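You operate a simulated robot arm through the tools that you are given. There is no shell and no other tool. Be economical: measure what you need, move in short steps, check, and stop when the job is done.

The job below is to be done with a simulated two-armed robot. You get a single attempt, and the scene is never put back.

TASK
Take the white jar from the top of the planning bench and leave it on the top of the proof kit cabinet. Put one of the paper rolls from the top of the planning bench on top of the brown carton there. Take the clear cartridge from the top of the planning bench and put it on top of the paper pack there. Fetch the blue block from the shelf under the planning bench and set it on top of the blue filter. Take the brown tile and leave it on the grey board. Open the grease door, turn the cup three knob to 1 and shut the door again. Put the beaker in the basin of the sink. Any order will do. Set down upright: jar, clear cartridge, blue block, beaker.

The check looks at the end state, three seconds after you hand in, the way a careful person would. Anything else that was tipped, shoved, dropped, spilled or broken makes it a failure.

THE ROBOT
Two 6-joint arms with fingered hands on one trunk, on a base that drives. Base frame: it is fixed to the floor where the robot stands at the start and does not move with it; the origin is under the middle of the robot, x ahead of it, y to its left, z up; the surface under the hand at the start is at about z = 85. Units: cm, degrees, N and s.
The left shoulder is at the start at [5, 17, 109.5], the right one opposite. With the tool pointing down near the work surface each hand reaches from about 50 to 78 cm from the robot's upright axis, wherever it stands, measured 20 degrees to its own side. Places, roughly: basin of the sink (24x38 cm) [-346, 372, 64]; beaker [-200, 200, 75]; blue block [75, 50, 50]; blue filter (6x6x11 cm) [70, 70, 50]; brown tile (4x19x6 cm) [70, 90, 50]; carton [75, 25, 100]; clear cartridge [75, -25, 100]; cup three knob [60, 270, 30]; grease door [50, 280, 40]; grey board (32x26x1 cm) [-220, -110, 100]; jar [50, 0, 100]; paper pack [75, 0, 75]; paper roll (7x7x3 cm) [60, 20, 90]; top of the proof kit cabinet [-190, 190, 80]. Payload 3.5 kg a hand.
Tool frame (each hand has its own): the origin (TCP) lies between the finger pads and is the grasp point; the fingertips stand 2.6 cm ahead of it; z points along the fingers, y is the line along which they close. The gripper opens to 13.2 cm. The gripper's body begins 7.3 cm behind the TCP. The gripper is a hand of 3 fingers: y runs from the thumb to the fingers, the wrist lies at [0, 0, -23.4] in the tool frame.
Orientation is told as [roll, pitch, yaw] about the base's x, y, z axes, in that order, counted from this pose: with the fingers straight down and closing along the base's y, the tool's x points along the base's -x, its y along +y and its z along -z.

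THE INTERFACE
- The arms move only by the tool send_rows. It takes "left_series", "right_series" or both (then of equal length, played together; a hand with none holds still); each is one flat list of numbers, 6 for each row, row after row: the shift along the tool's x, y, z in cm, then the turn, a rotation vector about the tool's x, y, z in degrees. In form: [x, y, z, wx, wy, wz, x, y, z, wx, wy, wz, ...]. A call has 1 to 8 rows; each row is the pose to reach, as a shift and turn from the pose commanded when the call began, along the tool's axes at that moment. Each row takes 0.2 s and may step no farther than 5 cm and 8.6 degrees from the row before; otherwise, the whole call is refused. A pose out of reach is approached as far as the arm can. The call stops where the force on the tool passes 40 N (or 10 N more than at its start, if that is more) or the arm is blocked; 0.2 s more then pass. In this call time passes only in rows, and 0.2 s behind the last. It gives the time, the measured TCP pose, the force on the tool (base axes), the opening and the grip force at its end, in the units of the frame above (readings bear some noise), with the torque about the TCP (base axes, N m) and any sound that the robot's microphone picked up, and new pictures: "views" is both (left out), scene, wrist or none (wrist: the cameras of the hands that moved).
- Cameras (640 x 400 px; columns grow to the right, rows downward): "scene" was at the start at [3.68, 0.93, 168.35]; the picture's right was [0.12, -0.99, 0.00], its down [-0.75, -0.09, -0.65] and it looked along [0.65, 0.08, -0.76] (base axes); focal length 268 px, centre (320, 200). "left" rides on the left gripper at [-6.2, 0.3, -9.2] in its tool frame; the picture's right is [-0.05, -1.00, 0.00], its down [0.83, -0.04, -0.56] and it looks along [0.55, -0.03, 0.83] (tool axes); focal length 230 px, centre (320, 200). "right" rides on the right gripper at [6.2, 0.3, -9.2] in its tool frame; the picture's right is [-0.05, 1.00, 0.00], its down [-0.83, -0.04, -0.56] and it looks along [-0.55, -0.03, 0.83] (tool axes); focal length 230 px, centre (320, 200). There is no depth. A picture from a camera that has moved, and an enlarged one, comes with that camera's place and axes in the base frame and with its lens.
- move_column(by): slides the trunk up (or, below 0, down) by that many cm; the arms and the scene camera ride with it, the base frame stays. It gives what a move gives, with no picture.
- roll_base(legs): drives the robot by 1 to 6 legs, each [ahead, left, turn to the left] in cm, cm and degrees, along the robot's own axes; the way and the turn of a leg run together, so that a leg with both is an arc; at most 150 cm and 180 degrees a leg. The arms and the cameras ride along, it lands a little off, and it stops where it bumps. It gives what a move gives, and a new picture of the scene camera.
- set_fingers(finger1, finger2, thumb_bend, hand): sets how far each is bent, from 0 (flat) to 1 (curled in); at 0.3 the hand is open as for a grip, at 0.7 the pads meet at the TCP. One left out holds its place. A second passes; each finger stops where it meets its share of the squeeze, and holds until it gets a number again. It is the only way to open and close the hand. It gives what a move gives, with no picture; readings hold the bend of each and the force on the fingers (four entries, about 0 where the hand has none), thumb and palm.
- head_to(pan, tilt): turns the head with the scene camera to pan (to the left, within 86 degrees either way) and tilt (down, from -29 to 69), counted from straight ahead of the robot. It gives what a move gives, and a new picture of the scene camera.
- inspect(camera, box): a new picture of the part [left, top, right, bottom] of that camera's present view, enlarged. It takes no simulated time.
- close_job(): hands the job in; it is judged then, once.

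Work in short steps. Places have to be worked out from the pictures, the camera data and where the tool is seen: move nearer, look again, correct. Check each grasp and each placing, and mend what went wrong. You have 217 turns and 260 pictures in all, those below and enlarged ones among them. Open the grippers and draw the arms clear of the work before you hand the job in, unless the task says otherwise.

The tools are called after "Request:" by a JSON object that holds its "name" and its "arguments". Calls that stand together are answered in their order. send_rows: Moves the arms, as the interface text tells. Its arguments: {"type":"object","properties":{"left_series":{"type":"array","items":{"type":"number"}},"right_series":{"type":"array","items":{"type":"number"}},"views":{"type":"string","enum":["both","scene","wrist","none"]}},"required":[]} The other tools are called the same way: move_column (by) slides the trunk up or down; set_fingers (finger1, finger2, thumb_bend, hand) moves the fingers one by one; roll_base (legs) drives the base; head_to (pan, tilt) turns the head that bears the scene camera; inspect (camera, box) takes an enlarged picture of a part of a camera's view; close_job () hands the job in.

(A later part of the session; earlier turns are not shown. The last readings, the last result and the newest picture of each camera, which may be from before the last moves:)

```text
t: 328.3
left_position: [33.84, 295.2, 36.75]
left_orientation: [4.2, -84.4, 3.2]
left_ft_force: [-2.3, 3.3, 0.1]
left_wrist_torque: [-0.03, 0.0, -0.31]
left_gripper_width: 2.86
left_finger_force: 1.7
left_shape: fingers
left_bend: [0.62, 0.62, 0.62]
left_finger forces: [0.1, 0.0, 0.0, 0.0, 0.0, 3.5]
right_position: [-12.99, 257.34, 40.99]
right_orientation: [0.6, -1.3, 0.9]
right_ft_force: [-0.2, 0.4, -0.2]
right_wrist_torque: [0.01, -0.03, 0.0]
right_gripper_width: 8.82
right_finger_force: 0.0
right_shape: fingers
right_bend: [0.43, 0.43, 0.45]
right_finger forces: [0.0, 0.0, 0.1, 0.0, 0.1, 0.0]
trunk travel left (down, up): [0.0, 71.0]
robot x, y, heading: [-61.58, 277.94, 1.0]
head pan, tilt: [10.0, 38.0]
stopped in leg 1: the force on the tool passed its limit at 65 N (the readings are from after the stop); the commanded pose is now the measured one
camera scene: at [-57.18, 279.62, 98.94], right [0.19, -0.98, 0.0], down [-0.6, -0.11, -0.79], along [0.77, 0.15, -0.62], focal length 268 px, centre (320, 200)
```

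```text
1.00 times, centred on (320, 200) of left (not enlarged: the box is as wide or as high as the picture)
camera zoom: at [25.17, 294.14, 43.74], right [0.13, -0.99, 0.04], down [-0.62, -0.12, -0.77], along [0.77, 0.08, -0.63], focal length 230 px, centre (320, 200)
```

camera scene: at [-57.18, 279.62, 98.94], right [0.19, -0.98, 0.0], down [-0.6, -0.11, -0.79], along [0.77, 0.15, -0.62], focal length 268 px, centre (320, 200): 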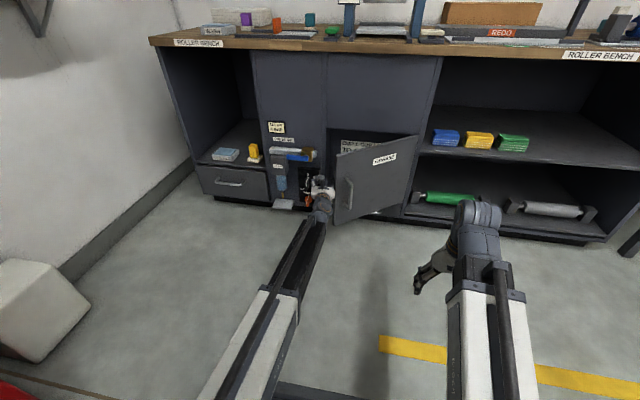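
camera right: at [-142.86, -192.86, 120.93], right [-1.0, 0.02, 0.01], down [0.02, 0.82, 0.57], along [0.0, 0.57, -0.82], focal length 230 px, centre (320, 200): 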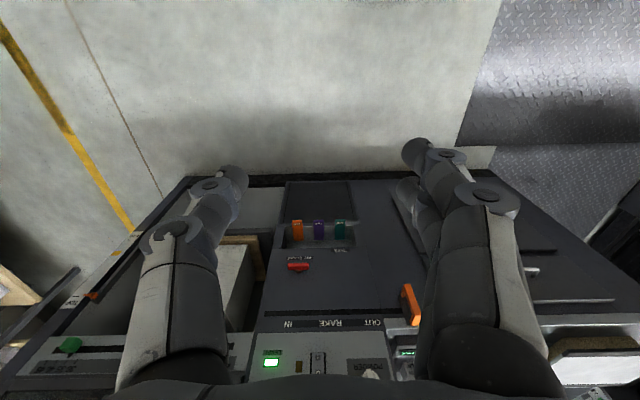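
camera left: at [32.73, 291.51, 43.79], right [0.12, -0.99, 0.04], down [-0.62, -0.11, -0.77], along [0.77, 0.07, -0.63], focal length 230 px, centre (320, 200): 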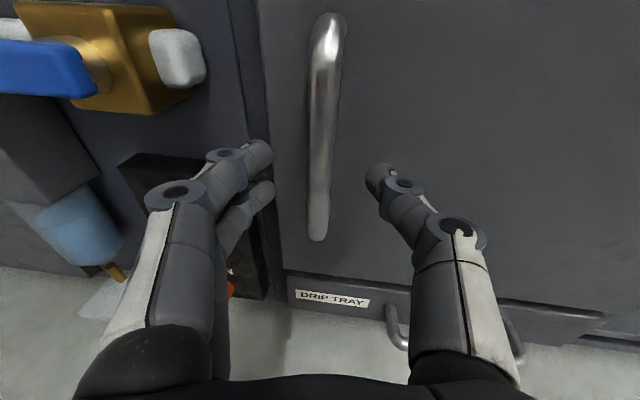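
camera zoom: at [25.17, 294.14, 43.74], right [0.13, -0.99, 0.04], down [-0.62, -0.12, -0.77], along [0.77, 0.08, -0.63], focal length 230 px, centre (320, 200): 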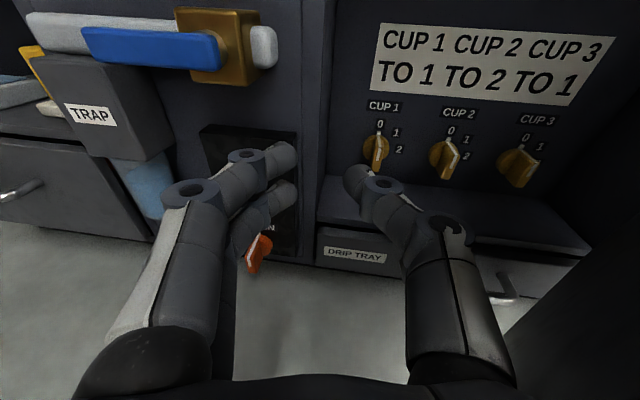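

The sweep hit the edge abruptly; try pushing it slowly with the arm instead.

Request:
{"name": "send_rows", "arguments": {"left_series": [0, -0.8, 0, 0, 0, 0, 0, -1.6, 0, 0, 0, 0, 0, -2.4, 0, 0, 0, 0, 0, -3.2, 0, 0, 0, 0, 0, -4, 0, 0, 0, 0, 0, -4.8, 0, 0, 0, 0, 0, -5.6, 0, 0, 0, 0, 0, -6.4, 0, 0, 0, 0], "views": "both"}}

```text
t: 328.9
left_position: [33.74, 295.16, 36.67]
left_orientation: [4.5, -84.5, 3.9]
left_ft_force: [-4.3, 5.4, -0.1]
left_wrist_torque: [-0.15, -0.06, -0.68]
left_gripper_width: 2.86
left_finger_force: 3.7
left_shape: fingers
left_bend: [0.62, 0.62, 0.62]
left_finger forces: [0.0, 0.0, 0.0, 0.0, 0.1, 8.0]
right_position: [-12.96, 257.42, 41.08]
right_orientation: [0.5, -1.4, 0.9]
right_ft_force: [-0.1, -0.7, 0.6]
right_wrist_torque: [0.02, -0.02, 0.01]
right_gripper_width: 8.81
right_finger_force: 0.1
right_shape: fingers
right_bend: [0.43, 0.43, 0.45]
right_finger forces: [0.1, 0.0, 0.0, 0.0, 0.0, 0.0]
trunk travel left (down, up): [0.0, 71.0]
robot x, y, heading: [-61.88, 277.95, 1.0]
head pan, tilt: [10.0, 38.0]
stopped in row 2 (left hand): the force on the tool passed its limit at 46 N (the readings are from after the stop); the commanded pose is now the measured one
camera scene: at [-57.23, 279.69, 98.94], right [0.19, -0.98, 0.0], down [-0.6, -0.12, -0.79], along [0.77, 0.15, -0.62], focal length 268 px, centre (320, 200)
camera left: at [25.14, 294.08, 43.74], right [0.15, -0.99, 0.04], down [-0.62, -0.13, -0.77], along [0.77, 0.09, -0.63], focal length 230 px, centre (320, 200)
```

scene: 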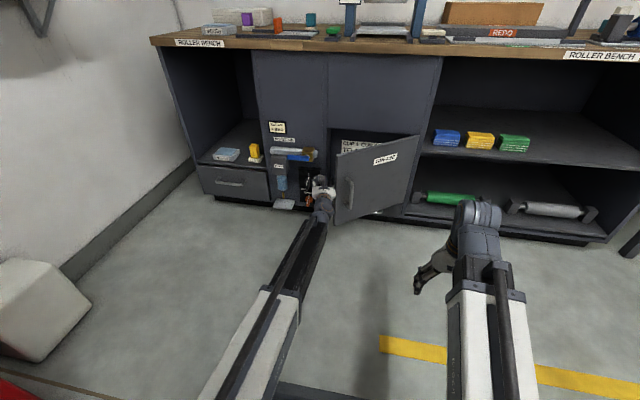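
left: 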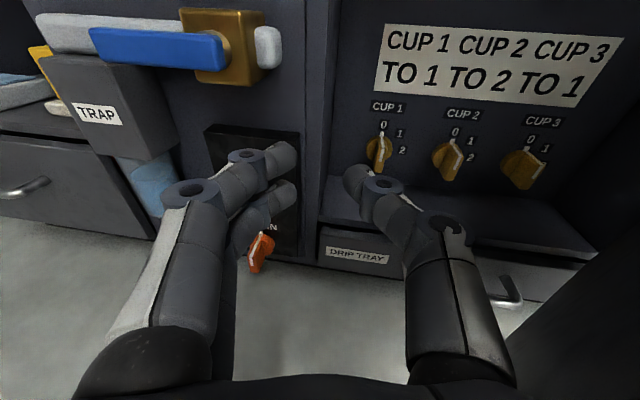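

The palm front was pressing the edge from outside. Shift left 3.3, advance 6 so the hand's side is inside the edge.

Request:
{"name": "send_rows", "arguments": {"left_series": [0, 1.7, 0, 0, 0, 0, 0, 3.4, 0, 0, 0, 0], "views": "none"}}

Request:
{"name": "roll_base", "arguments": {"legs": [[6, 0, 0]]}}

Request:
{"name": "inspect", "arguments": {"camera": "left", "box": [0, 0, 640, 400]}}

```text
t: 329.5
left_position: [33.29, 298.3, 36.39]
left_orientation: [4.3, -84.6, 3.8]
left_ft_force: [-0.2, 0.5, 0.3]
left_wrist_torque: [-0.02, 0.03, 0.01]
left_gripper_width: 2.89
left_finger_force: 0.0
left_shape: fingers
left_bend: [0.62, 0.62, 0.62]
left_finger forces: [0.1, 0.0, 0.1, 0.0, 0.0, 0.0]
right_position: [-12.86, 257.53, 41.08]
right_orientation: [0.6, -1.4, 0.9]
right_ft_force: [-0.1, 0.3, -1.1]
right_wrist_torque: [-0.01, 0.01, 0.04]
right_gripper_width: 8.84
right_finger_force: 0.0
right_shape: fingers
right_bend: [0.43, 0.43, 0.45]
right_finger forces: [0.0, 0.1, 0.0, 0.0, 0.0, 0.0]
trunk travel left (down, up): [0.0, 71.0]
robot x, y, heading: [-61.61, 277.95, 0.9]
head pan, tilt: [10.0, 38.0]
```

```text
t: 330.4
left_position: [39.17, 298.36, 36.59]
left_orientation: [4.4, -84.5, 3.8]
left_ft_force: [0.6, 0.1, -0.2]
left_wrist_torque: [-0.03, 0.02, -0.03]
left_gripper_width: 2.84
left_finger_force: 0.1
left_shape: fingers
left_bend: [0.62, 0.62, 0.62]
left_finger forces: [0.1, 0.1, 0.0, 0.0, 0.0, 0.0]
right_position: [-6.98, 257.66, 41.12]
right_orientation: [0.6, -1.4, 1.0]
right_ft_force: [0.0, -0.2, -0.4]
right_wrist_torque: [0.02, -0.02, 0.01]
right_gripper_width: 8.82
right_finger_force: 0.0
right_shape: fingers
right_bend: [0.43, 0.43, 0.45]
right_finger forces: [0.0, 0.0, 0.0, 0.0, 0.1, 0.1]
trunk travel left (down, up): [0.0, 71.0]
robot x, y, heading: [-55.72, 278.37, 0.8]
head pan, tilt: [10.0, 38.0]
camera scene: at [-51.36, 279.75, 98.94], right [0.19, -0.98, 0.0], down [-0.6, -0.12, -0.79], along [0.77, 0.15, -0.62], focal length 268 px, centre (320, 200)
```

scene: 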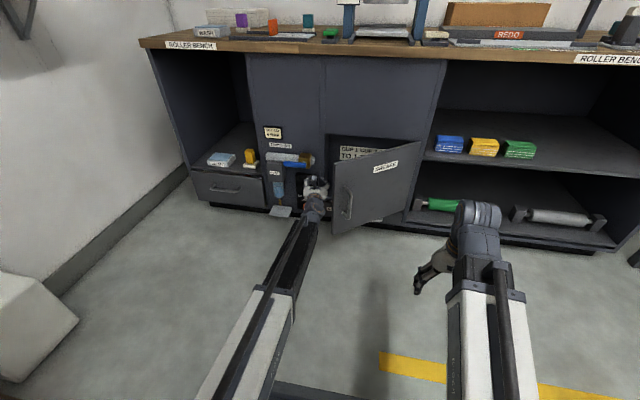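

```text
1.00 times, centred on (320, 200) of left (not enlarged: the box is as wide or as high as the picture)
camera zoom: at [30.53, 297.37, 43.59], right [0.15, -0.99, 0.04], down [-0.62, -0.13, -0.77], along [0.77, 0.09, -0.63], focal length 230 px, centre (320, 200)
```

zoom: 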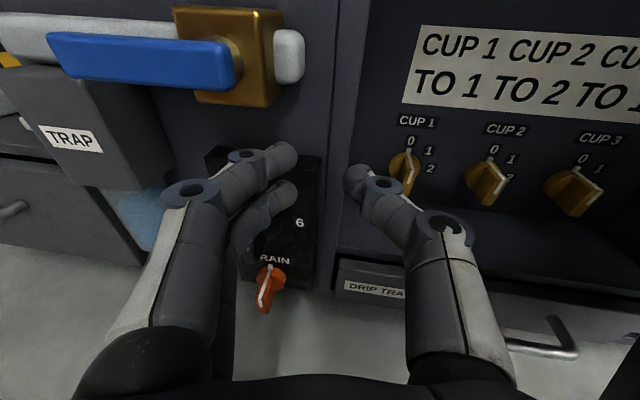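

Now push right slowly.

Request:
{"name": "send_rows", "arguments": {"left_series": [0, -1.2, 0, 0, 0, 0, 0, -2.4, 0, 0, 0, 0, 0, -3.6, 0, 0, 0, 0, 0, -4.8, 0, 0, 0, 0, 0, -6, 0, 0, 0, 0, 0, -7.2, 0, 0, 0, 0, 0, -8.4, 0, 0, 0, 0, 0, -9.6, 0, 0, 0, 0], "views": "scene"}}

```text
t: 331.4
left_position: [39.48, 295.45, 36.55]
left_orientation: [4.0, -84.5, 5.2]
left_ft_force: [-1.2, 1.9, 0.2]
left_wrist_torque: [-0.05, 0.03, -0.33]
left_gripper_width: 2.87
left_finger_force: 0.1
left_shape: fingers
left_bend: [0.62, 0.62, 0.62]
left_finger forces: [0.1, 0.1, 0.1, 0.1, 0.1, 0.1]
right_position: [-7.07, 257.85, 41.0]
right_orientation: [0.5, -1.4, 1.1]
right_ft_force: [-0.5, 0.0, 0.4]
right_wrist_torque: [-0.02, 0.0, 0.01]
right_gripper_width: 8.82
right_finger_force: 0.0
right_shape: fingers
right_bend: [0.43, 0.43, 0.45]
right_finger forces: [0.0, 0.1, 0.0, 0.1, 0.1, 0.0]
trunk travel left (down, up): [0.0, 71.0]
robot x, y, heading: [-55.59, 278.12, 1.3]
head pan, tilt: [10.0, 38.0]
stopped in row 4 (left hand): the force on the tool passed its limit at 48 N (the readings are from after the stop); the commanded pose is now the measured one
camera scene: at [-51.4, 279.82, 98.94], right [0.19, -0.98, 0.0], down [-0.6, -0.12, -0.79], along [0.77, 0.15, -0.62], focal length 268 px, centre (320, 200)
```

scene: 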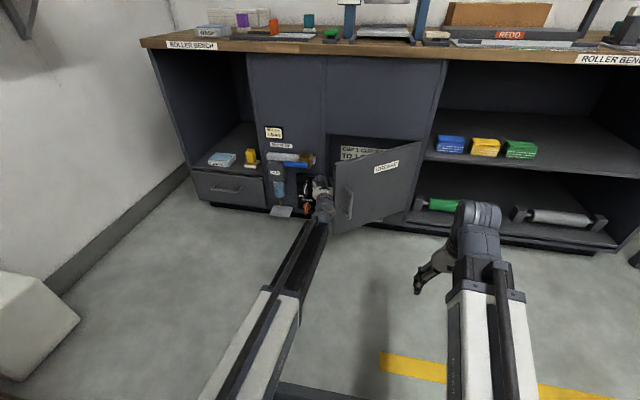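

Contact force is along the door plane, so pushing there can't open it. Go back to the handle instead: retreat 20, shift right 10, reopen fingers.

Request:
{"name": "roll_base", "arguments": {"legs": [[-21, 1, 0], [0, -10.5, 0]]}}

Request:
{"name": "set_fingers", "arguments": {"hand": "left", "finger1": 0.5, "finger2": 0.5, "thumb_bend": 0.5}}

Request:
{"name": "inspect", "arguments": {"camera": "left", "box": [0, 0, 640, 400]}}

```text
t: 333.8
left_position: [18.69, 285.74, 36.44]
left_orientation: [4.2, -84.5, 5.0]
left_ft_force: [-0.8, 0.3, 0.2]
left_wrist_torque: [0.04, 0.0, 0.04]
left_gripper_width: 2.87
left_finger_force: 0.1
left_shape: fingers
left_bend: [0.62, 0.62, 0.62]
left_finger forces: [0.0, 0.0, 0.0, 0.0, 0.0, 0.0]
right_position: [-27.93, 248.01, 41.04]
right_orientation: [0.5, -1.3, 1.3]
right_ft_force: [0.2, 0.5, -0.5]
right_wrist_torque: [0.02, 0.01, 0.01]
right_gripper_width: 8.81
right_finger_force: 0.1
right_shape: fingers
right_bend: [0.43, 0.43, 0.45]
right_finger forces: [0.0, 0.0, 0.0, 0.1, 0.1, 0.0]
trunk travel left (down, up): [0.0, 71.0]
robot x, y, heading: [-76.87, 268.33, 1.3]
head pan, tilt: [10.0, 38.0]
camera scene: at [-72.29, 269.97, 98.94], right [0.19, -0.98, 0.0], down [-0.6, -0.12, -0.79], along [0.77, 0.15, -0.62], focal length 268 px, centre (320, 200)
```

scene: 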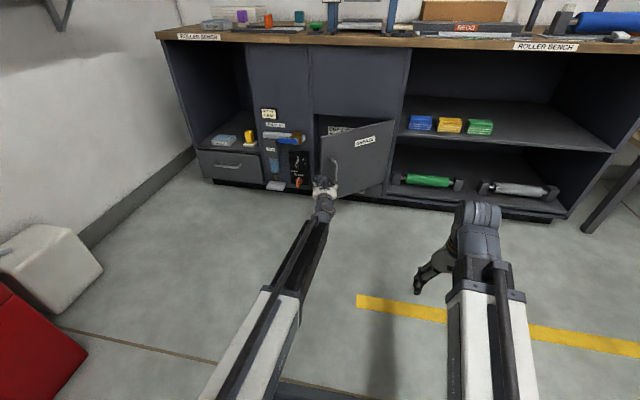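

```text
t: 334.8
left_position: [18.76, 285.79, 36.49]
left_orientation: [4.1, -84.5, 5.3]
left_ft_force: [-3.8, 2.5, -0.6]
left_wrist_torque: [-0.04, 0.03, -0.02]
left_gripper_width: 6.2
left_finger_force: 2.1
left_shape: fingers
left_bend: [0.5, 0.5, 0.52]
left_finger forces: [0.0, 0.0, 0.0, 0.0, 4.9, 0.0]
right_position: [-27.87, 247.89, 41.07]
right_orientation: [0.6, -1.3, 1.3]
right_ft_force: [-0.2, 0.7, -0.1]
right_wrist_torque: [-0.02, 0.05, 0.01]
right_gripper_width: 8.79
right_finger_force: 0.0
right_shape: fingers
right_bend: [0.43, 0.43, 0.45]
right_finger forces: [0.0, 0.0, 0.0, 0.0, 0.0, 0.0]
trunk travel left (down, up): [0.0, 71.0]
robot x, y, heading: [-76.57, 268.19, 0.9]
head pan, tilt: [10.0, 38.0]
```

```text
1.00 times, centred on (320, 200) of left (not enlarged: the box is as wide or as high as the picture)
camera zoom: at [10.03, 284.49, 43.57], right [0.17, -0.99, 0.04], down [-0.62, -0.14, -0.77], along [0.77, 0.1, -0.63], focal length 230 px, centre (320, 200)
```

zoom: 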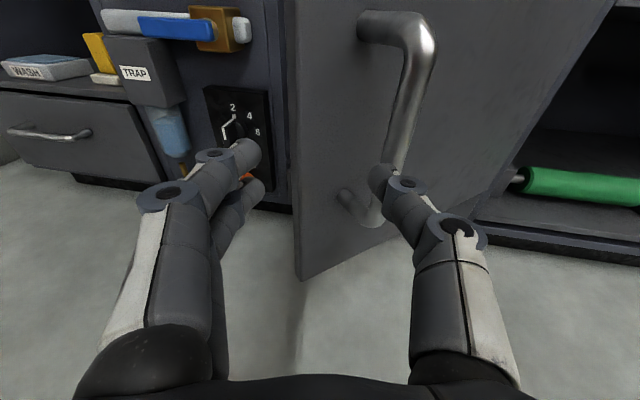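

The bar lies right of the thumb (≈y 281). Back off 5, shift right 5, and look.

Request:
{"name": "roll_base", "arguments": {"legs": [[-5, 0, 0], [0, -5, 0]]}}

Request:
{"name": "inspect", "arguments": {"camera": "left", "box": [0, 0, 640, 400]}}

```text
t: 336.3
left_position: [13.73, 280.54, 36.46]
left_orientation: [4.2, -84.4, 5.0]
left_ft_force: [-0.1, -0.4, -1.1]
left_wrist_torque: [0.01, -0.03, -0.01]
left_gripper_width: 6.7
left_finger_force: 0.0
left_shape: fingers
left_bend: [0.5, 0.5, 0.5]
left_finger forces: [0.1, 0.0, 0.1, 0.0, 0.1, 0.0]
right_position: [-32.82, 242.93, 41.01]
right_orientation: [0.6, -1.3, 1.2]
right_ft_force: [-0.2, 0.1, -0.2]
right_wrist_torque: [-0.02, 0.0, 0.01]
right_gripper_width: 8.84
right_finger_force: 0.0
right_shape: fingers
right_bend: [0.43, 0.43, 0.45]
right_finger forces: [0.0, 0.0, 0.1, 0.0, 0.0, 0.0]
trunk travel left (down, up): [0.0, 71.0]
robot x, y, heading: [-81.59, 263.47, 1.2]
head pan, tilt: [10.0, 38.0]
camera scene: at [-77.16, 264.86, 98.94], right [0.19, -0.98, 0.0], down [-0.6, -0.12, -0.79], along [0.77, 0.15, -0.62], focal length 268 px, centre (320, 200)
```

scene: 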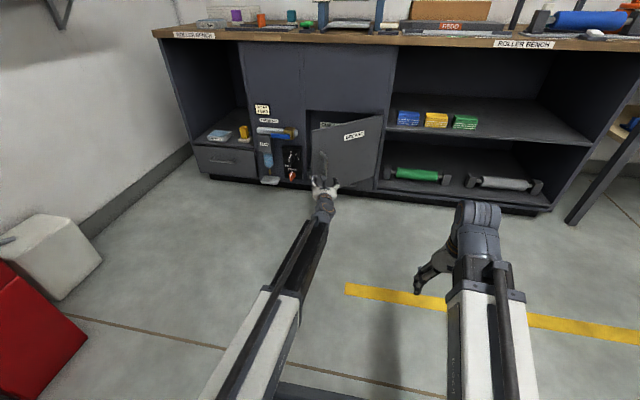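

```text
1.00 times, centred on (320, 200) of left (not enlarged: the box is as wide or as high as the picture)
camera zoom: at [5.18, 279.31, 43.55], right [0.17, -0.99, 0.04], down [-0.62, -0.14, -0.77], along [0.77, 0.1, -0.63], focal length 230 px, centre (320, 200)
```

zoom: 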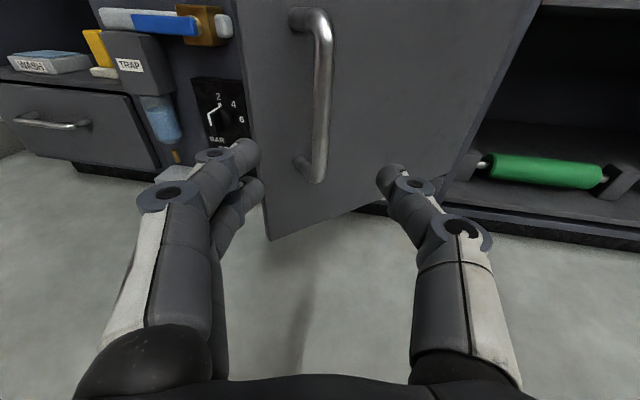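

Bar is centred now (≈[25.8,282]). Advance 10.5 and close around it.

Request:
{"name": "roll_base", "arguments": {"legs": [[10.5, 1.3, 0]]}}

Request:
{"name": "inspect", "arguments": {"camera": "left", "box": [160, 0, 480, 300]}}

```text
t: 337.4
left_position: [24.38, 281.96, 36.41]
left_orientation: [4.2, -84.5, 5.0]
left_ft_force: [-0.1, -0.9, 1.2]
left_wrist_torque: [0.03, 0.0, -0.02]
left_gripper_width: 6.69
left_finger_force: 0.1
left_shape: fingers
left_bend: [0.5, 0.5, 0.5]
left_finger forces: [0.0, 0.0, 0.0, 0.0, 0.0, 0.0]
right_position: [-22.13, 244.41, 41.04]
right_orientation: [0.7, -1.3, 1.1]
right_ft_force: [-0.7, -0.3, 0.6]
right_wrist_torque: [-0.03, 0.0, -0.01]
right_gripper_width: 8.82
right_finger_force: 0.0
right_shape: fingers
right_bend: [0.43, 0.43, 0.45]
right_finger forces: [0.1, 0.0, 0.1, 0.0, 0.0, 0.0]
trunk travel left (down, up): [0.0, 71.0]
robot x, y, heading: [-70.85, 264.87, 1.3]
head pan, tilt: [10.0, 38.0]
camera scene: at [-66.45, 266.34, 98.94], right [0.19, -0.98, 0.0], down [-0.6, -0.12, -0.79], along [0.77, 0.15, -0.62], focal length 268 px, centre (320, 200)
```

scene: 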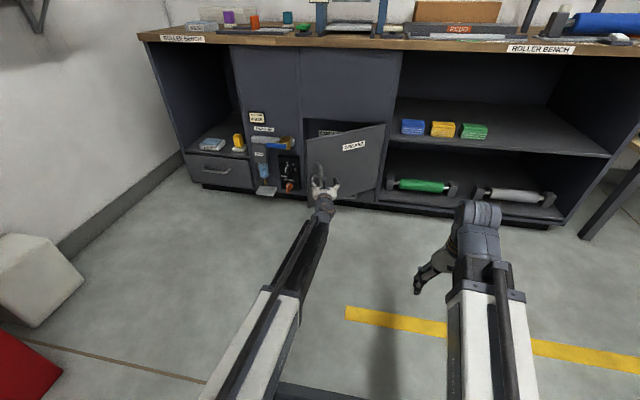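

```text
1.33 times, centred on (320, 150) of left
camera zoom: at [15.91, 280.66, 43.55], right [0.16, -0.99, 0.04], down [-0.62, -0.14, -0.77], along [0.77, 0.1, -0.63], focal length 307 px, centre (320, 267)
```

zoom: 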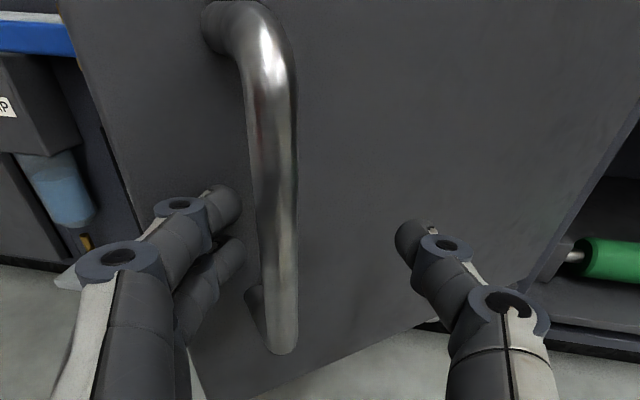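

Close around the bar.

Request:
{"name": "set_fingers", "arguments": {"hand": "left", "finger1": 0.74, "finger2": 0.74, "thumb_bend": 0.74}}

Request:
{"name": "inspect", "arguments": {"camera": "left", "box": [160, 0, 480, 300]}}

```text
t: 338.4
left_position: [24.58, 281.89, 36.35]
left_orientation: [4.2, -84.5, 5.0]
left_ft_force: [-0.5, 0.4, 0.2]
left_wrist_torque: [0.01, -0.01, -0.01]
left_gripper_width: 0.0
left_finger_force: 0.4
left_shape: fingers
left_bend: [0.73, 0.73, 0.73]
left_finger forces: [0.4, 0.0, 0.0, 0.0, 0.0, 0.1]
right_position: [-22.1, 244.3, 41.16]
right_orientation: [0.5, -1.2, 1.1]
right_ft_force: [1.1, 0.5, 0.2]
right_wrist_torque: [0.0, 0.01, -0.05]
right_gripper_width: 8.83
right_finger_force: 0.0
right_shape: fingers
right_bend: [0.43, 0.43, 0.45]
right_finger forces: [0.0, 0.0, 0.0, 0.1, 0.0, 0.0]
trunk travel left (down, up): [0.0, 71.0]
robot x, y, heading: [-71.09, 264.81, 1.1]
head pan, tilt: [10.0, 38.0]
```

```text
1.33 times, centred on (320, 150) of left
camera zoom: at [15.91, 280.64, 43.56], right [0.16, -0.99, 0.04], down [-0.62, -0.14, -0.77], along [0.77, 0.1, -0.63], focal length 307 px, centre (320, 267)
```

zoom: 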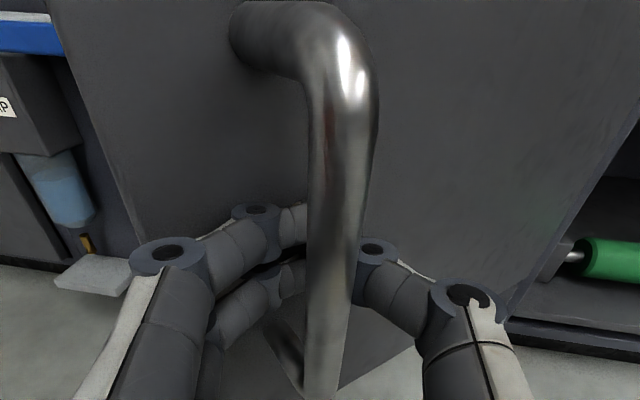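

Hooked; the door came further open. Pull along the arc: back 8/right 9, then back 3/right 11.

Request:
{"name": "roll_base", "arguments": {"legs": [[-4, -4, 0], [-4, -5, 0], [-3, -9, 0]]}}

```text
t: 340.7
left_position: [14.16, 263.71, 36.47]
left_orientation: [4.3, -84.5, 4.9]
left_ft_force: [20.7, -1.9, 1.5]
left_wrist_torque: [-0.01, -0.05, 0.13]
left_gripper_width: 0.69
left_finger_force: 10.0
left_shape: fingers
left_bend: [0.73, 0.73, 0.67]
left_finger forces: [2.9, 3.1, 0.0, 0.0, 13.2, 0.1]
right_position: [-32.71, 226.25, 40.92]
right_orientation: [0.6, -1.3, 1.2]
right_ft_force: [0.0, 1.4, 0.7]
right_wrist_torque: [0.01, 0.01, 0.02]
right_gripper_width: 8.82
right_finger_force: 0.1
right_shape: fingers
right_bend: [0.43, 0.43, 0.45]
right_finger forces: [0.0, 0.0, 0.0, 0.0, 0.0, 0.1]
trunk travel left (down, up): [0.0, 71.0]
robot x, y, heading: [-81.3, 246.56, 0.9]
head pan, tilt: [10.0, 38.0]
camera scene: at [-77.03, 248.26, 98.94], right [0.19, -0.98, 0.0], down [-0.6, -0.12, -0.79], along [0.77, 0.15, -0.62], focal length 268 px, centre (320, 200)
```

scene: 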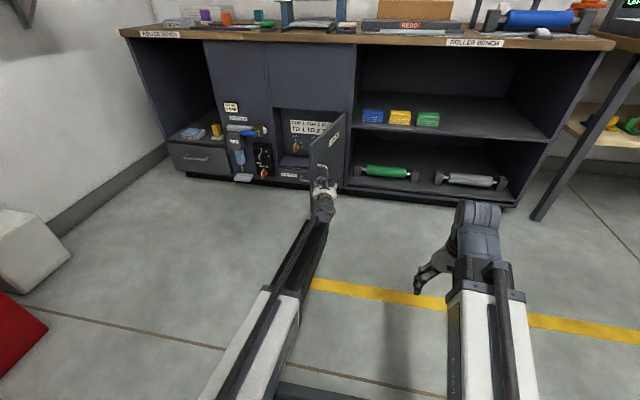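

Door ≈75°. Continue right to open past 90°.

Request:
{"name": "roll_base", "arguments": {"legs": [[0.5, -6, 0], [1, -6, 0]]}}

```text
t: 342.3
left_position: [15.7, 251.52, 36.41]
left_orientation: [4.1, -84.6, 4.9]
left_ft_force: [0.7, 0.7, 0.1]
left_wrist_torque: [0.02, 0.01, 0.13]
left_gripper_width: 0.0
left_finger_force: 3.2
left_shape: fingers
left_bend: [0.73, 0.73, 0.73]
left_finger forces: [0.0, 5.5, 0.0, 0.0, 0.1, 0.0]
right_position: [-31.06, 214.13, 41.03]
right_orientation: [0.6, -1.3, 1.0]
right_ft_force: [0.4, 0.1, 0.0]
right_wrist_torque: [-0.01, 0.02, 0.0]
right_gripper_width: 8.82
right_finger_force: 0.1
right_shape: fingers
right_bend: [0.43, 0.43, 0.45]
right_finger forces: [0.0, 0.0, 0.1, 0.0, 0.1, 0.0]
trunk travel left (down, up): [0.0, 71.0]
robot x, y, heading: [-79.89, 234.87, 0.9]
head pan, tilt: [10.0, 38.0]
camera scene: at [-75.36, 236.16, 98.94], right [0.19, -0.98, 0.0], down [-0.6, -0.12, -0.79], along [0.77, 0.15, -0.62], focal length 268 px, centre (320, 200)
```

scene: 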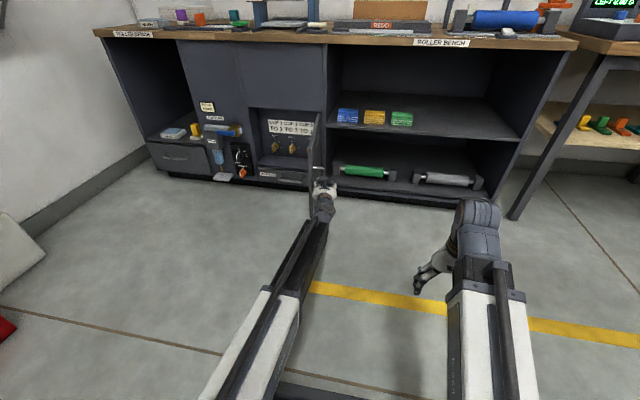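

Door ≈95° open. Open slightly and withdraw back 9 cm.

Request:
{"name": "set_fingers", "arguments": {"hand": "left", "finger1": 0.62, "finger2": 0.62, "thumb_bend": 0.5}}

Request:
{"name": "roll_base", "arguments": {"legs": [[-12, 0, 0]]}}

Request:
{"name": "inspect", "arguments": {"camera": "left", "box": [0, 0, 640, 400]}}

```text
t: 343.3
left_position: [15.81, 251.55, 36.47]
left_orientation: [4.3, -84.6, 4.9]
left_ft_force: [0.7, -0.2, 0.4]
left_wrist_torque: [0.05, -0.02, -0.01]
left_gripper_width: 4.74
left_finger_force: 0.3
left_shape: fingers
left_bend: [0.62, 0.62, 0.5]
left_finger forces: [0.1, 0.2, 0.0, 0.1, 0.0, 0.0]
right_position: [-31.05, 214.08, 40.9]
right_orientation: [0.6, -1.4, 1.1]
right_ft_force: [0.5, -0.5, -0.4]
right_wrist_torque: [-0.01, 0.04, 0.0]
right_gripper_width: 8.81
right_finger_force: 0.0
right_shape: fingers
right_bend: [0.43, 0.43, 0.45]
right_finger forces: [0.0, 0.0, 0.1, 0.0, 0.0, 0.0]
trunk travel left (down, up): [0.0, 71.0]
robot x, y, heading: [-80.13, 234.59, 1.0]
head pan, tilt: [10.0, 38.0]
```

```text
t: 344.5
left_position: [3.91, 251.31, 36.46]
left_orientation: [4.3, -84.5, 4.9]
left_ft_force: [-0.5, 0.0, 0.5]
left_wrist_torque: [-0.02, 0.0, 0.01]
left_gripper_width: 4.78
left_finger_force: 0.0
left_shape: fingers
left_bend: [0.62, 0.62, 0.5]
left_finger forces: [0.1, 0.0, 0.0, 0.0, 0.0, 0.0]
right_position: [-42.85, 213.85, 41.13]
right_orientation: [0.6, -1.3, 0.9]
right_ft_force: [0.4, 0.0, -0.3]
right_wrist_torque: [-0.01, 0.01, -0.03]
right_gripper_width: 8.82
right_finger_force: 0.1
right_shape: fingers
right_bend: [0.43, 0.43, 0.45]
right_finger forces: [0.0, 0.1, 0.0, 0.1, 0.0, 0.1]
trunk travel left (down, up): [0.0, 71.0]
robot x, y, heading: [-91.88, 234.44, 0.9]
head pan, tilt: [10.0, 38.0]
camera scene: at [-87.18, 235.97, 98.94], right [0.19, -0.98, 0.0], down [-0.6, -0.12, -0.79], along [0.77, 0.15, -0.62], focal length 268 px, centre (320, 200)
```

scene: 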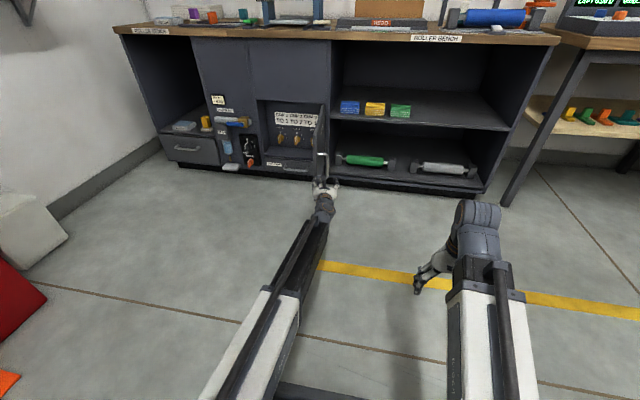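

```text
1.00 times, centred on (320, 200) of left (not enlarged: the box is as wide or as high as the picture)
camera zoom: at [-4.78, 250.16, 43.59], right [0.16, -0.99, 0.04], down [-0.62, -0.14, -0.77], along [0.77, 0.1, -0.63], focal length 230 px, centre (320, 200)
```

zoom: 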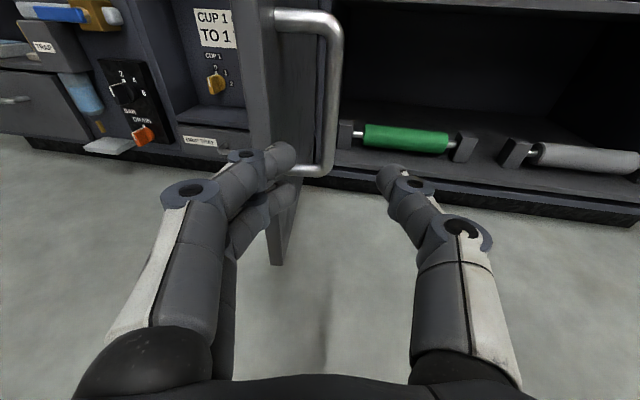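

Door stands ≈90°. Now go left 26 and ahead 28 to face the knobs and look.

Request:
{"name": "roll_base", "arguments": {"legs": [[0, 27, 0], [28, 0, 0]]}}

Request:
{"name": "inspect", "arguments": {"camera": "left", "box": [220, 0, 640, 260]}}

```text
t: 347.9
left_position: [31.23, 279.48, 36.47]
left_orientation: [4.2, -84.5, 5.3]
left_ft_force: [-0.1, -0.2, 0.0]
left_wrist_torque: [0.0, -0.01, -0.05]
left_gripper_width: 4.83
left_finger_force: 0.1
left_shape: fingers
left_bend: [0.62, 0.62, 0.5]
left_finger forces: [0.1, 0.0, 0.1, 0.0, 0.0, 0.0]
right_position: [-15.26, 241.65, 41.0]
right_orientation: [0.6, -1.3, 1.3]
right_ft_force: [0.3, 0.3, 1.2]
right_wrist_torque: [0.01, 0.0, 0.01]
right_gripper_width: 8.83
right_finger_force: 0.0
right_shape: fingers
right_bend: [0.43, 0.43, 0.45]
right_finger forces: [0.0, 0.0, 0.1, 0.1, 0.0, 0.0]
trunk travel left (down, up): [0.0, 71.0]
robot x, y, heading: [-64.27, 262.12, 1.3]
head pan, tilt: [10.0, 38.0]
camera scene: at [-59.71, 263.5, 98.94], right [0.2, -0.98, 0.0], down [-0.6, -0.12, -0.79], along [0.77, 0.15, -0.62], focal length 268 px, centre (320, 200)
```

scene: 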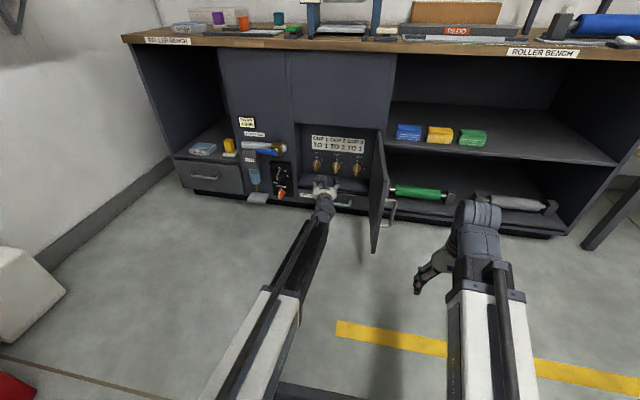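

```text
1.52 times, centred on (430, 130) of left
camera zoom: at [22.59, 278.27, 43.59], right [0.17, -0.98, 0.04], down [-0.62, -0.14, -0.77], along [0.77, 0.1, -0.63], focal length 351 px, centre (152, 307)
```

zoom: 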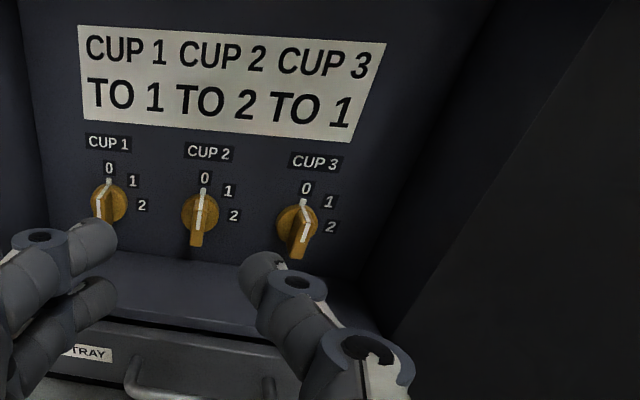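

All knobs point to 0; "1" lies 45° clockwise. Cup 3 ≈[60.5,267,26.7], bar vertical. Align the hand: lower 9, yaw −10°, pitch 8° down, fingers to a 4–5 cm gap.

Request:
{"name": "set_fingers", "arguments": {"hand": "left", "finger1": 0.57, "finger2": 0.57, "thumb_bend": 0.57}}

Request:
{"name": "send_rows", "arguments": {"left_series": [3, 0, 0, 4, 3, 0, 6, 0, 0, 8, 6, 0, 8.5, 0, 0, 11, 8, 0], "views": "none"}}

Request:
{"name": "roll_base", "arguments": {"legs": [[5, -13, 0]]}}

Request:
{"name": "inspect", "arguments": {"camera": "left", "box": [220, 0, 480, 260]}}

```text
t: 348.9
left_position: [31.25, 279.49, 36.43]
left_orientation: [4.2, -84.5, 5.3]
left_ft_force: [0.3, -0.4, 0.9]
left_wrist_torque: [0.0, 0.01, 0.01]
left_gripper_width: 4.76
left_finger_force: 0.0
left_shape: fingers
left_bend: [0.56, 0.56, 0.56]
left_finger forces: [0.1, 0.0, 0.0, 0.0, 0.0, 0.0]
right_position: [-15.33, 241.62, 41.02]
right_orientation: [0.6, -1.3, 1.4]
right_ft_force: [0.1, 0.9, 0.1]
right_wrist_torque: [0.01, 0.0, -0.01]
right_gripper_width: 8.82
right_finger_force: 0.0
right_shape: fingers
right_bend: [0.43, 0.43, 0.45]
right_finger forces: [0.1, 0.1, 0.0, 0.0, 0.0, 0.0]
trunk travel left (down, up): [0.0, 71.0]
robot x, y, heading: [-64.32, 261.95, 1.3]
head pan, tilt: [10.0, 38.0]
```

```text
t: 349.8
left_position: [30.69, 279.62, 29.97]
left_orientation: [-4.6, -78.4, 5.2]
left_ft_force: [0.0, -0.4, 0.8]
left_wrist_torque: [0.01, 0.0, 0.0]
left_gripper_width: 4.77
left_finger_force: 0.0
left_shape: fingers
left_bend: [0.56, 0.56, 0.56]
left_finger forces: [0.0, 0.0, 0.1, 0.0, 0.0, 0.1]
left hand out of reach, approached as far as the arm can: row 3
right_position: [-15.22, 241.68, 41.26]
right_orientation: [0.6, -1.3, 1.4]
right_ft_force: [-0.5, 0.0, 0.6]
right_wrist_torque: [0.0, 0.0, 0.0]
right_gripper_width: 8.82
right_finger_force: 0.0
right_shape: fingers
right_bend: [0.43, 0.43, 0.45]
right_finger forces: [0.1, 0.0, 0.0, 0.0, 0.1, 0.1]
trunk travel left (down, up): [0.0, 71.0]
robot x, y, heading: [-64.23, 261.85, 1.5]
head pan, tilt: [10.0, 38.0]
```

```text
t: 351.1
left_position: [36.03, 266.19, 29.93]
left_orientation: [-4.7, -78.6, 5.3]
left_ft_force: [1.3, -0.6, -0.8]
left_wrist_torque: [0.01, -0.01, -0.03]
left_gripper_width: 4.77
left_finger_force: 0.1
left_shape: fingers
left_bend: [0.56, 0.56, 0.56]
left_finger forces: [0.1, 0.0, 0.1, 0.0, 0.0, 0.1]
right_position: [-10.09, 228.52, 41.06]
right_orientation: [0.6, -1.4, 1.3]
right_ft_force: [0.1, -0.2, 0.0]
right_wrist_torque: [0.01, 0.0, 0.01]
right_gripper_width: 8.84
right_finger_force: 0.0
right_shape: fingers
right_bend: [0.43, 0.43, 0.45]
right_finger forces: [0.0, 0.0, 0.0, 0.0, 0.1, 0.1]
trunk travel left (down, up): [0.0, 71.0]
robot x, y, heading: [-58.82, 248.62, 1.3]
head pan, tilt: [10.0, 38.0]
camera scene: at [-54.38, 250.34, 98.94], right [0.19, -0.98, 0.0], down [-0.6, -0.12, -0.79], along [0.77, 0.15, -0.62], focal length 268 px, centre (320, 200)
```

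scene: 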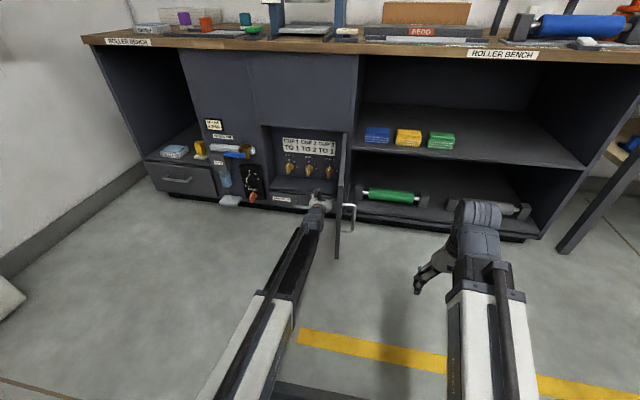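

```text
1.54 times, centred on (350, 130) of left
camera zoom: at [28.15, 266.43, 37.89], right [0.02, -1.0, 0.07], down [-0.71, -0.06, -0.7], along [0.7, -0.03, -0.71], focal length 354 px, centre (274, 308)
```

zoom: 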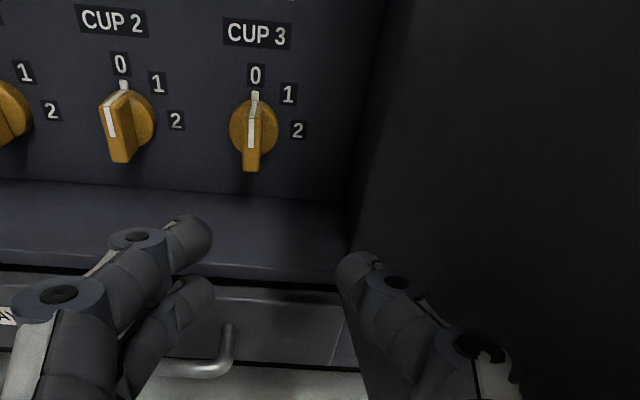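

Clear frontal view: cup 3 at [61,268.3,26.8], "1" is 45° clockwise. Drive base ahead 10 and left 2, then extend along the tool.

Request:
{"name": "roll_base", "arguments": {"legs": [[10, 2, 0]]}}

Request:
{"name": "send_rows", "arguments": {"left_series": [0, 0, 3, 0, 0, 0, 0, 0, 6, 0, 0, 0, 0, 0, 9, 0, 0, 0], "views": "wrist"}}

```text
t: 352.2
left_position: [46.24, 268.27, 29.94]
left_orientation: [-4.7, -78.6, 5.2]
left_ft_force: [0.7, -0.6, -1.0]
left_wrist_torque: [0.01, -0.01, 0.02]
left_gripper_width: 4.76
left_finger_force: 0.0
left_shape: fingers
left_bend: [0.56, 0.56, 0.56]
left_finger forces: [0.1, 0.0, 0.0, 0.1, 0.0, 0.0]
right_position: [0.15, 230.68, 41.12]
right_orientation: [0.6, -1.2, 1.3]
right_ft_force: [-0.7, 0.4, -0.8]
right_wrist_torque: [0.01, 0.01, 0.02]
right_gripper_width: 8.83
right_finger_force: 0.0
right_shape: fingers
right_bend: [0.43, 0.43, 0.45]
right_finger forces: [0.0, 0.0, 0.1, 0.0, 0.0, 0.1]
trunk travel left (down, up): [0.0, 71.0]
robot x, y, heading: [-48.51, 250.83, 0.9]
head pan, tilt: [10.0, 38.0]
camera scene: at [-44.25, 252.55, 98.94], right [0.19, -0.98, 0.0], down [-0.6, -0.12, -0.79], along [0.77, 0.15, -0.62], focal length 268 px, centre (320, 200)
```

scene: 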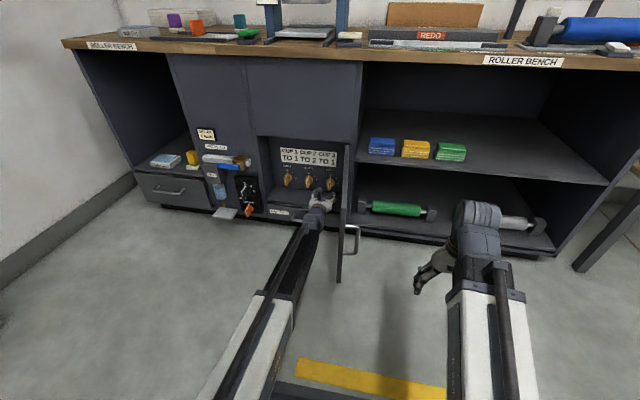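

```text
t: 353.1
left_position: [46.51, 268.42, 29.86]
left_orientation: [-4.7, -78.5, 5.2]
left_ft_force: [-1.1, 0.0, 0.6]
left_wrist_torque: [0.01, 0.03, 0.0]
left_gripper_width: 4.78
left_finger_force: 0.0
left_shape: fingers
left_bend: [0.56, 0.56, 0.56]
left_finger forces: [0.1, 0.1, 0.0, 0.0, 0.0, 0.0]
left hand out of reach, approached as far as the arm can: row 1, 2, 3
right_position: [0.2, 230.68, 41.01]
right_orientation: [0.6, -1.4, 1.2]
right_ft_force: [-0.8, -0.4, 0.4]
right_wrist_torque: [0.01, -0.01, -0.02]
right_gripper_width: 8.81
right_finger_force: 0.0
right_shape: fingers
right_bend: [0.43, 0.43, 0.45]
right_finger forces: [0.1, 0.1, 0.0, 0.0, 0.1, 0.0]
trunk travel left (down, up): [0.0, 71.0]
robot x, y, heading: [-48.83, 251.06, 1.2]
head pan, tilt: [10.0, 38.0]
camera left: at [38.48, 268.62, 37.9], right [0.02, -1.0, 0.07], down [-0.71, -0.06, -0.7], along [0.7, -0.03, -0.71], focal length 230 px, centre (320, 200)
```

left: 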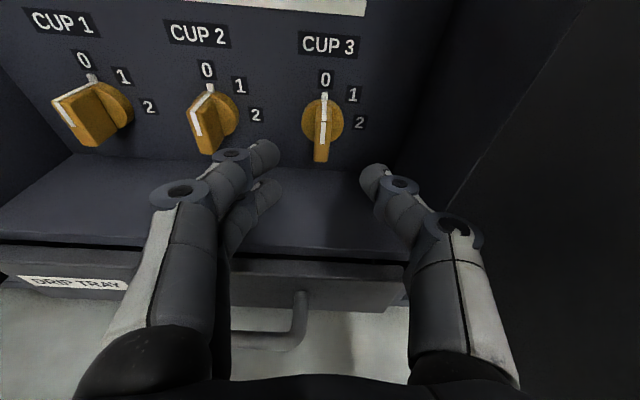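

Arm was at full extension; pull in 4 and lower 3, then drive the base ahead 12.

Request:
{"name": "send_rows", "arguments": {"left_series": [0.5, 0, -2, 0, 0, 0, 1.8, 0, -4, 0, 0, 0, 3.2, 0, -4.2, 0, 0, 0], "views": "none"}}

Request:
{"name": "roll_base", "arguments": {"legs": [[11, 0, 0]]}}

Request:
{"name": "inspect", "arguments": {"camera": "left", "box": [220, 0, 420, 260]}}

```text
t: 353.9
left_position: [41.65, 268.13, 27.51]
left_orientation: [-4.7, -78.4, 5.0]
left_ft_force: [0.3, -0.5, -0.5]
left_wrist_torque: [-0.01, -0.01, -0.02]
left_gripper_width: 4.77
left_finger_force: 0.1
left_shape: fingers
left_bend: [0.56, 0.56, 0.56]
left_finger forces: [0.1, 0.1, 0.0, 0.0, 0.0, 0.1]
right_position: [0.27, 230.67, 41.01]
right_orientation: [0.6, -1.4, 1.2]
right_ft_force: [0.4, -0.3, 0.4]
right_wrist_torque: [0.01, 0.01, -0.03]
right_gripper_width: 8.82
right_finger_force: 0.1
right_shape: fingers
right_bend: [0.43, 0.43, 0.45]
right_finger forces: [0.0, 0.0, 0.0, 0.0, 0.0, 0.0]
trunk travel left (down, up): [0.0, 71.0]
robot x, y, heading: [-48.72, 251.13, 1.0]
head pan, tilt: [10.0, 38.0]
```

```text
t: 355.0
left_position: [52.8, 268.2, 27.5]
left_orientation: [-4.7, -78.4, 4.9]
left_ft_force: [0.4, -0.8, 0.8]
left_wrist_torque: [0.04, -0.02, -0.01]
left_gripper_width: 4.76
left_finger_force: 0.0
left_shape: fingers
left_bend: [0.56, 0.56, 0.56]
left_finger forces: [0.0, 0.0, 0.0, 0.0, 0.0, 0.1]
right_position: [11.14, 230.67, 41.08]
right_orientation: [0.5, -1.2, 1.0]
right_ft_force: [-0.3, -0.5, -0.4]
right_wrist_torque: [0.0, 0.0, -0.02]
right_gripper_width: 8.82
right_finger_force: 0.2
right_shape: fingers
right_bend: [0.43, 0.43, 0.45]
right_finger forces: [0.0, 0.0, 0.0, 0.0, 0.0, 0.0]
trunk travel left (down, up): [0.0, 71.0]
robot x, y, heading: [-37.77, 251.21, 1.0]
head pan, tilt: [10.0, 38.0]
camera scene: at [-33.21, 252.75, 98.94], right [0.19, -0.98, 0.0], down [-0.6, -0.12, -0.79], along [0.77, 0.15, -0.62], focal length 268 px, centre (320, 200)
```

scene: 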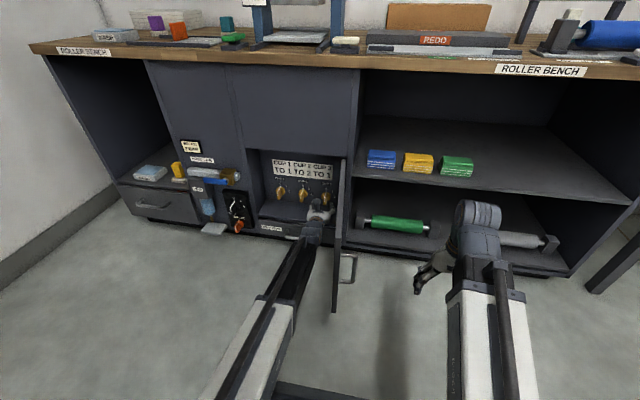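

```text
1.54 times, centred on (320, 130) of left
camera zoom: at [44.89, 268.44, 35.53], right [0.02, -1.0, 0.07], down [-0.71, -0.06, -0.7], along [0.7, -0.04, -0.71], focal length 354 px, centre (320, 308)
```

zoom: 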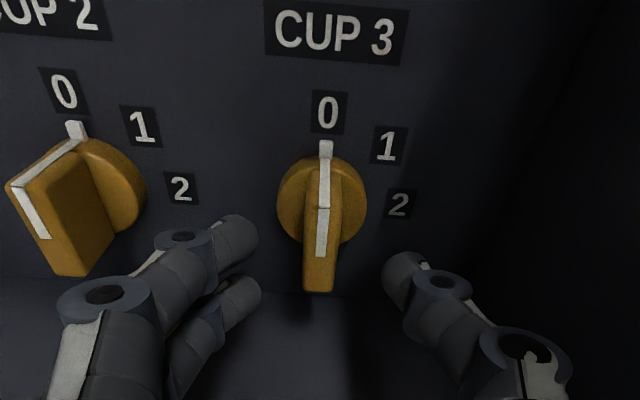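

Bar front at x≈57.2. Advance 4.2 so the finger pads straddle the bar, then close on it.

Request:
{"name": "send_rows", "arguments": {"left_series": [-0.2, -0.1, 2.2, 0, 0, 0, -0.4, -0.2, 4.2, 0, 0, 0], "views": "none"}}

Request:
{"name": "set_fingers", "arguments": {"hand": "left", "finger1": 0.7, "finger2": 0.7, "thumb_bend": 0.7}}

Request:
{"name": "inspect", "arguments": {"camera": "left", "box": [220, 0, 420, 260]}}

```text
t: 355.6
left_position: [56.8, 267.96, 27.32]
left_orientation: [-4.7, -78.6, 4.9]
left_ft_force: [-0.7, -0.7, -0.1]
left_wrist_torque: [0.03, 0.0, 0.04]
left_gripper_width: 4.78
left_finger_force: 0.0
left_shape: fingers
left_bend: [0.56, 0.56, 0.56]
left_finger forces: [0.0, 0.1, 0.1, 0.0, 0.1, 0.0]
right_position: [11.16, 230.71, 40.98]
right_orientation: [0.6, -1.5, 1.2]
right_ft_force: [0.5, -0.4, -0.2]
right_wrist_torque: [-0.02, -0.03, 0.0]
right_gripper_width: 8.82
right_finger_force: 0.0
right_shape: fingers
right_bend: [0.43, 0.43, 0.45]
right_finger forces: [0.0, 0.0, 0.0, 0.1, 0.0, 0.1]
trunk travel left (down, up): [0.0, 71.0]
robot x, y, heading: [-37.69, 251.29, 0.9]
head pan, tilt: [10.0, 38.0]
```

```text
t: 356.6
left_position: [56.8, 268.07, 27.24]
left_orientation: [-4.6, -78.5, 5.1]
left_ft_force: [-4.3, 5.7, 0.7]
left_wrist_torque: [0.04, -0.17, 0.31]
left_gripper_width: 2.42
left_finger_force: 10.1
left_shape: fingers
left_bend: [0.64, 0.66, 0.67]
left_finger forces: [11.0, 3.3, 0.0, 0.0, 5.2, 0.0]
right_position: [11.18, 230.8, 41.03]
right_orientation: [0.6, -1.4, 1.2]
right_ft_force: [0.9, 0.3, 0.6]
right_wrist_torque: [0.03, -0.03, 0.04]
right_gripper_width: 8.79
right_finger_force: 0.1
right_shape: fingers
right_bend: [0.43, 0.43, 0.45]
right_finger forces: [0.1, 0.0, 0.0, 0.0, 0.0, 0.0]
trunk travel left (down, up): [0.0, 71.0]
robot x, y, heading: [-37.91, 251.12, 1.0]
head pan, tilt: [10.0, 38.0]
```

```text
1.54 times, centred on (320, 130) of left
camera zoom: at [48.8, 268.36, 35.2], right [0.02, -1.0, 0.07], down [-0.71, -0.06, -0.7], along [0.7, -0.04, -0.71], focal length 354 px, centre (320, 308)
```

zoom: 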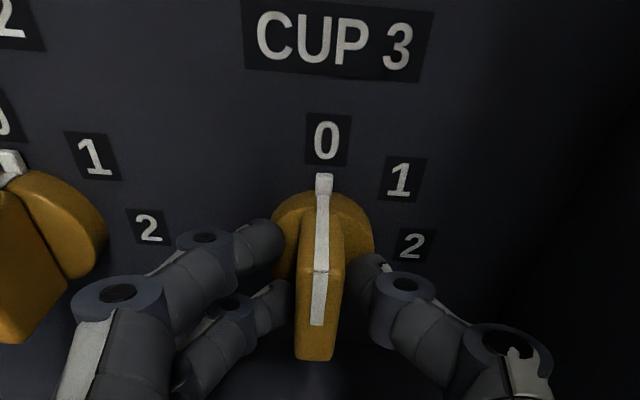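

Bar gripped. Rotate clockwise 45° about the knob's axis in 6 steps.

Request:
{"name": "send_rows", "arguments": {"left_series": [0, 0, 0, -1.5, 0, 7.4, 0, 0, 0, -3, 0, 14.8, 0, 0, 0, -4.6, 0, 22.2, 0, 0, 0, -6.1, 0, 29.5, 0, 0, 0, -7.7, 0, 36.9, 0, 0, 0, -9.2, 0, 44.3], "views": "wrist"}}

```text
t: 358.0
left_position: [56.3, 268.16, 27.46]
left_orientation: [78.6, -44.7, -73.2]
left_ft_force: [-1.8, 10.5, 5.6]
left_wrist_torque: [-1.85, 0.57, -1.95]
left_gripper_width: 1.49
left_finger_force: 4.8
left_shape: fingers
left_bend: [0.69, 0.69, 0.67]
left_finger forces: [0.5, 0.7, 0.1, 0.0, 7.9, 0.0]
left hand out of reach, approached as far as the arm can: row 1, 2, 3, 4, 5, 6
right_position: [11.16, 230.71, 41.08]
right_orientation: [0.6, -1.4, 1.2]
right_ft_force: [0.1, -0.6, -0.5]
right_wrist_torque: [0.05, 0.02, -0.03]
right_gripper_width: 8.82
right_finger_force: 0.1
right_shape: fingers
right_bend: [0.43, 0.43, 0.45]
right_finger forces: [0.0, 0.1, 0.0, 0.0, 0.0, 0.1]
trunk travel left (down, up): [0.0, 71.0]
robot x, y, heading: [-37.49, 251.46, 0.8]
head pan, tilt: [10.0, 38.0]
camera left: at [48.36, 262.79, 33.46], right [0.02, -0.75, -0.66], down [-0.71, 0.45, -0.54], along [0.7, 0.48, -0.53], focal length 230 px, centre (320, 200)
```

left: 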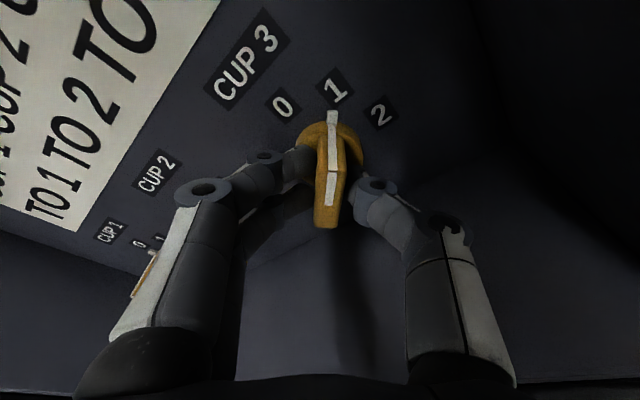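

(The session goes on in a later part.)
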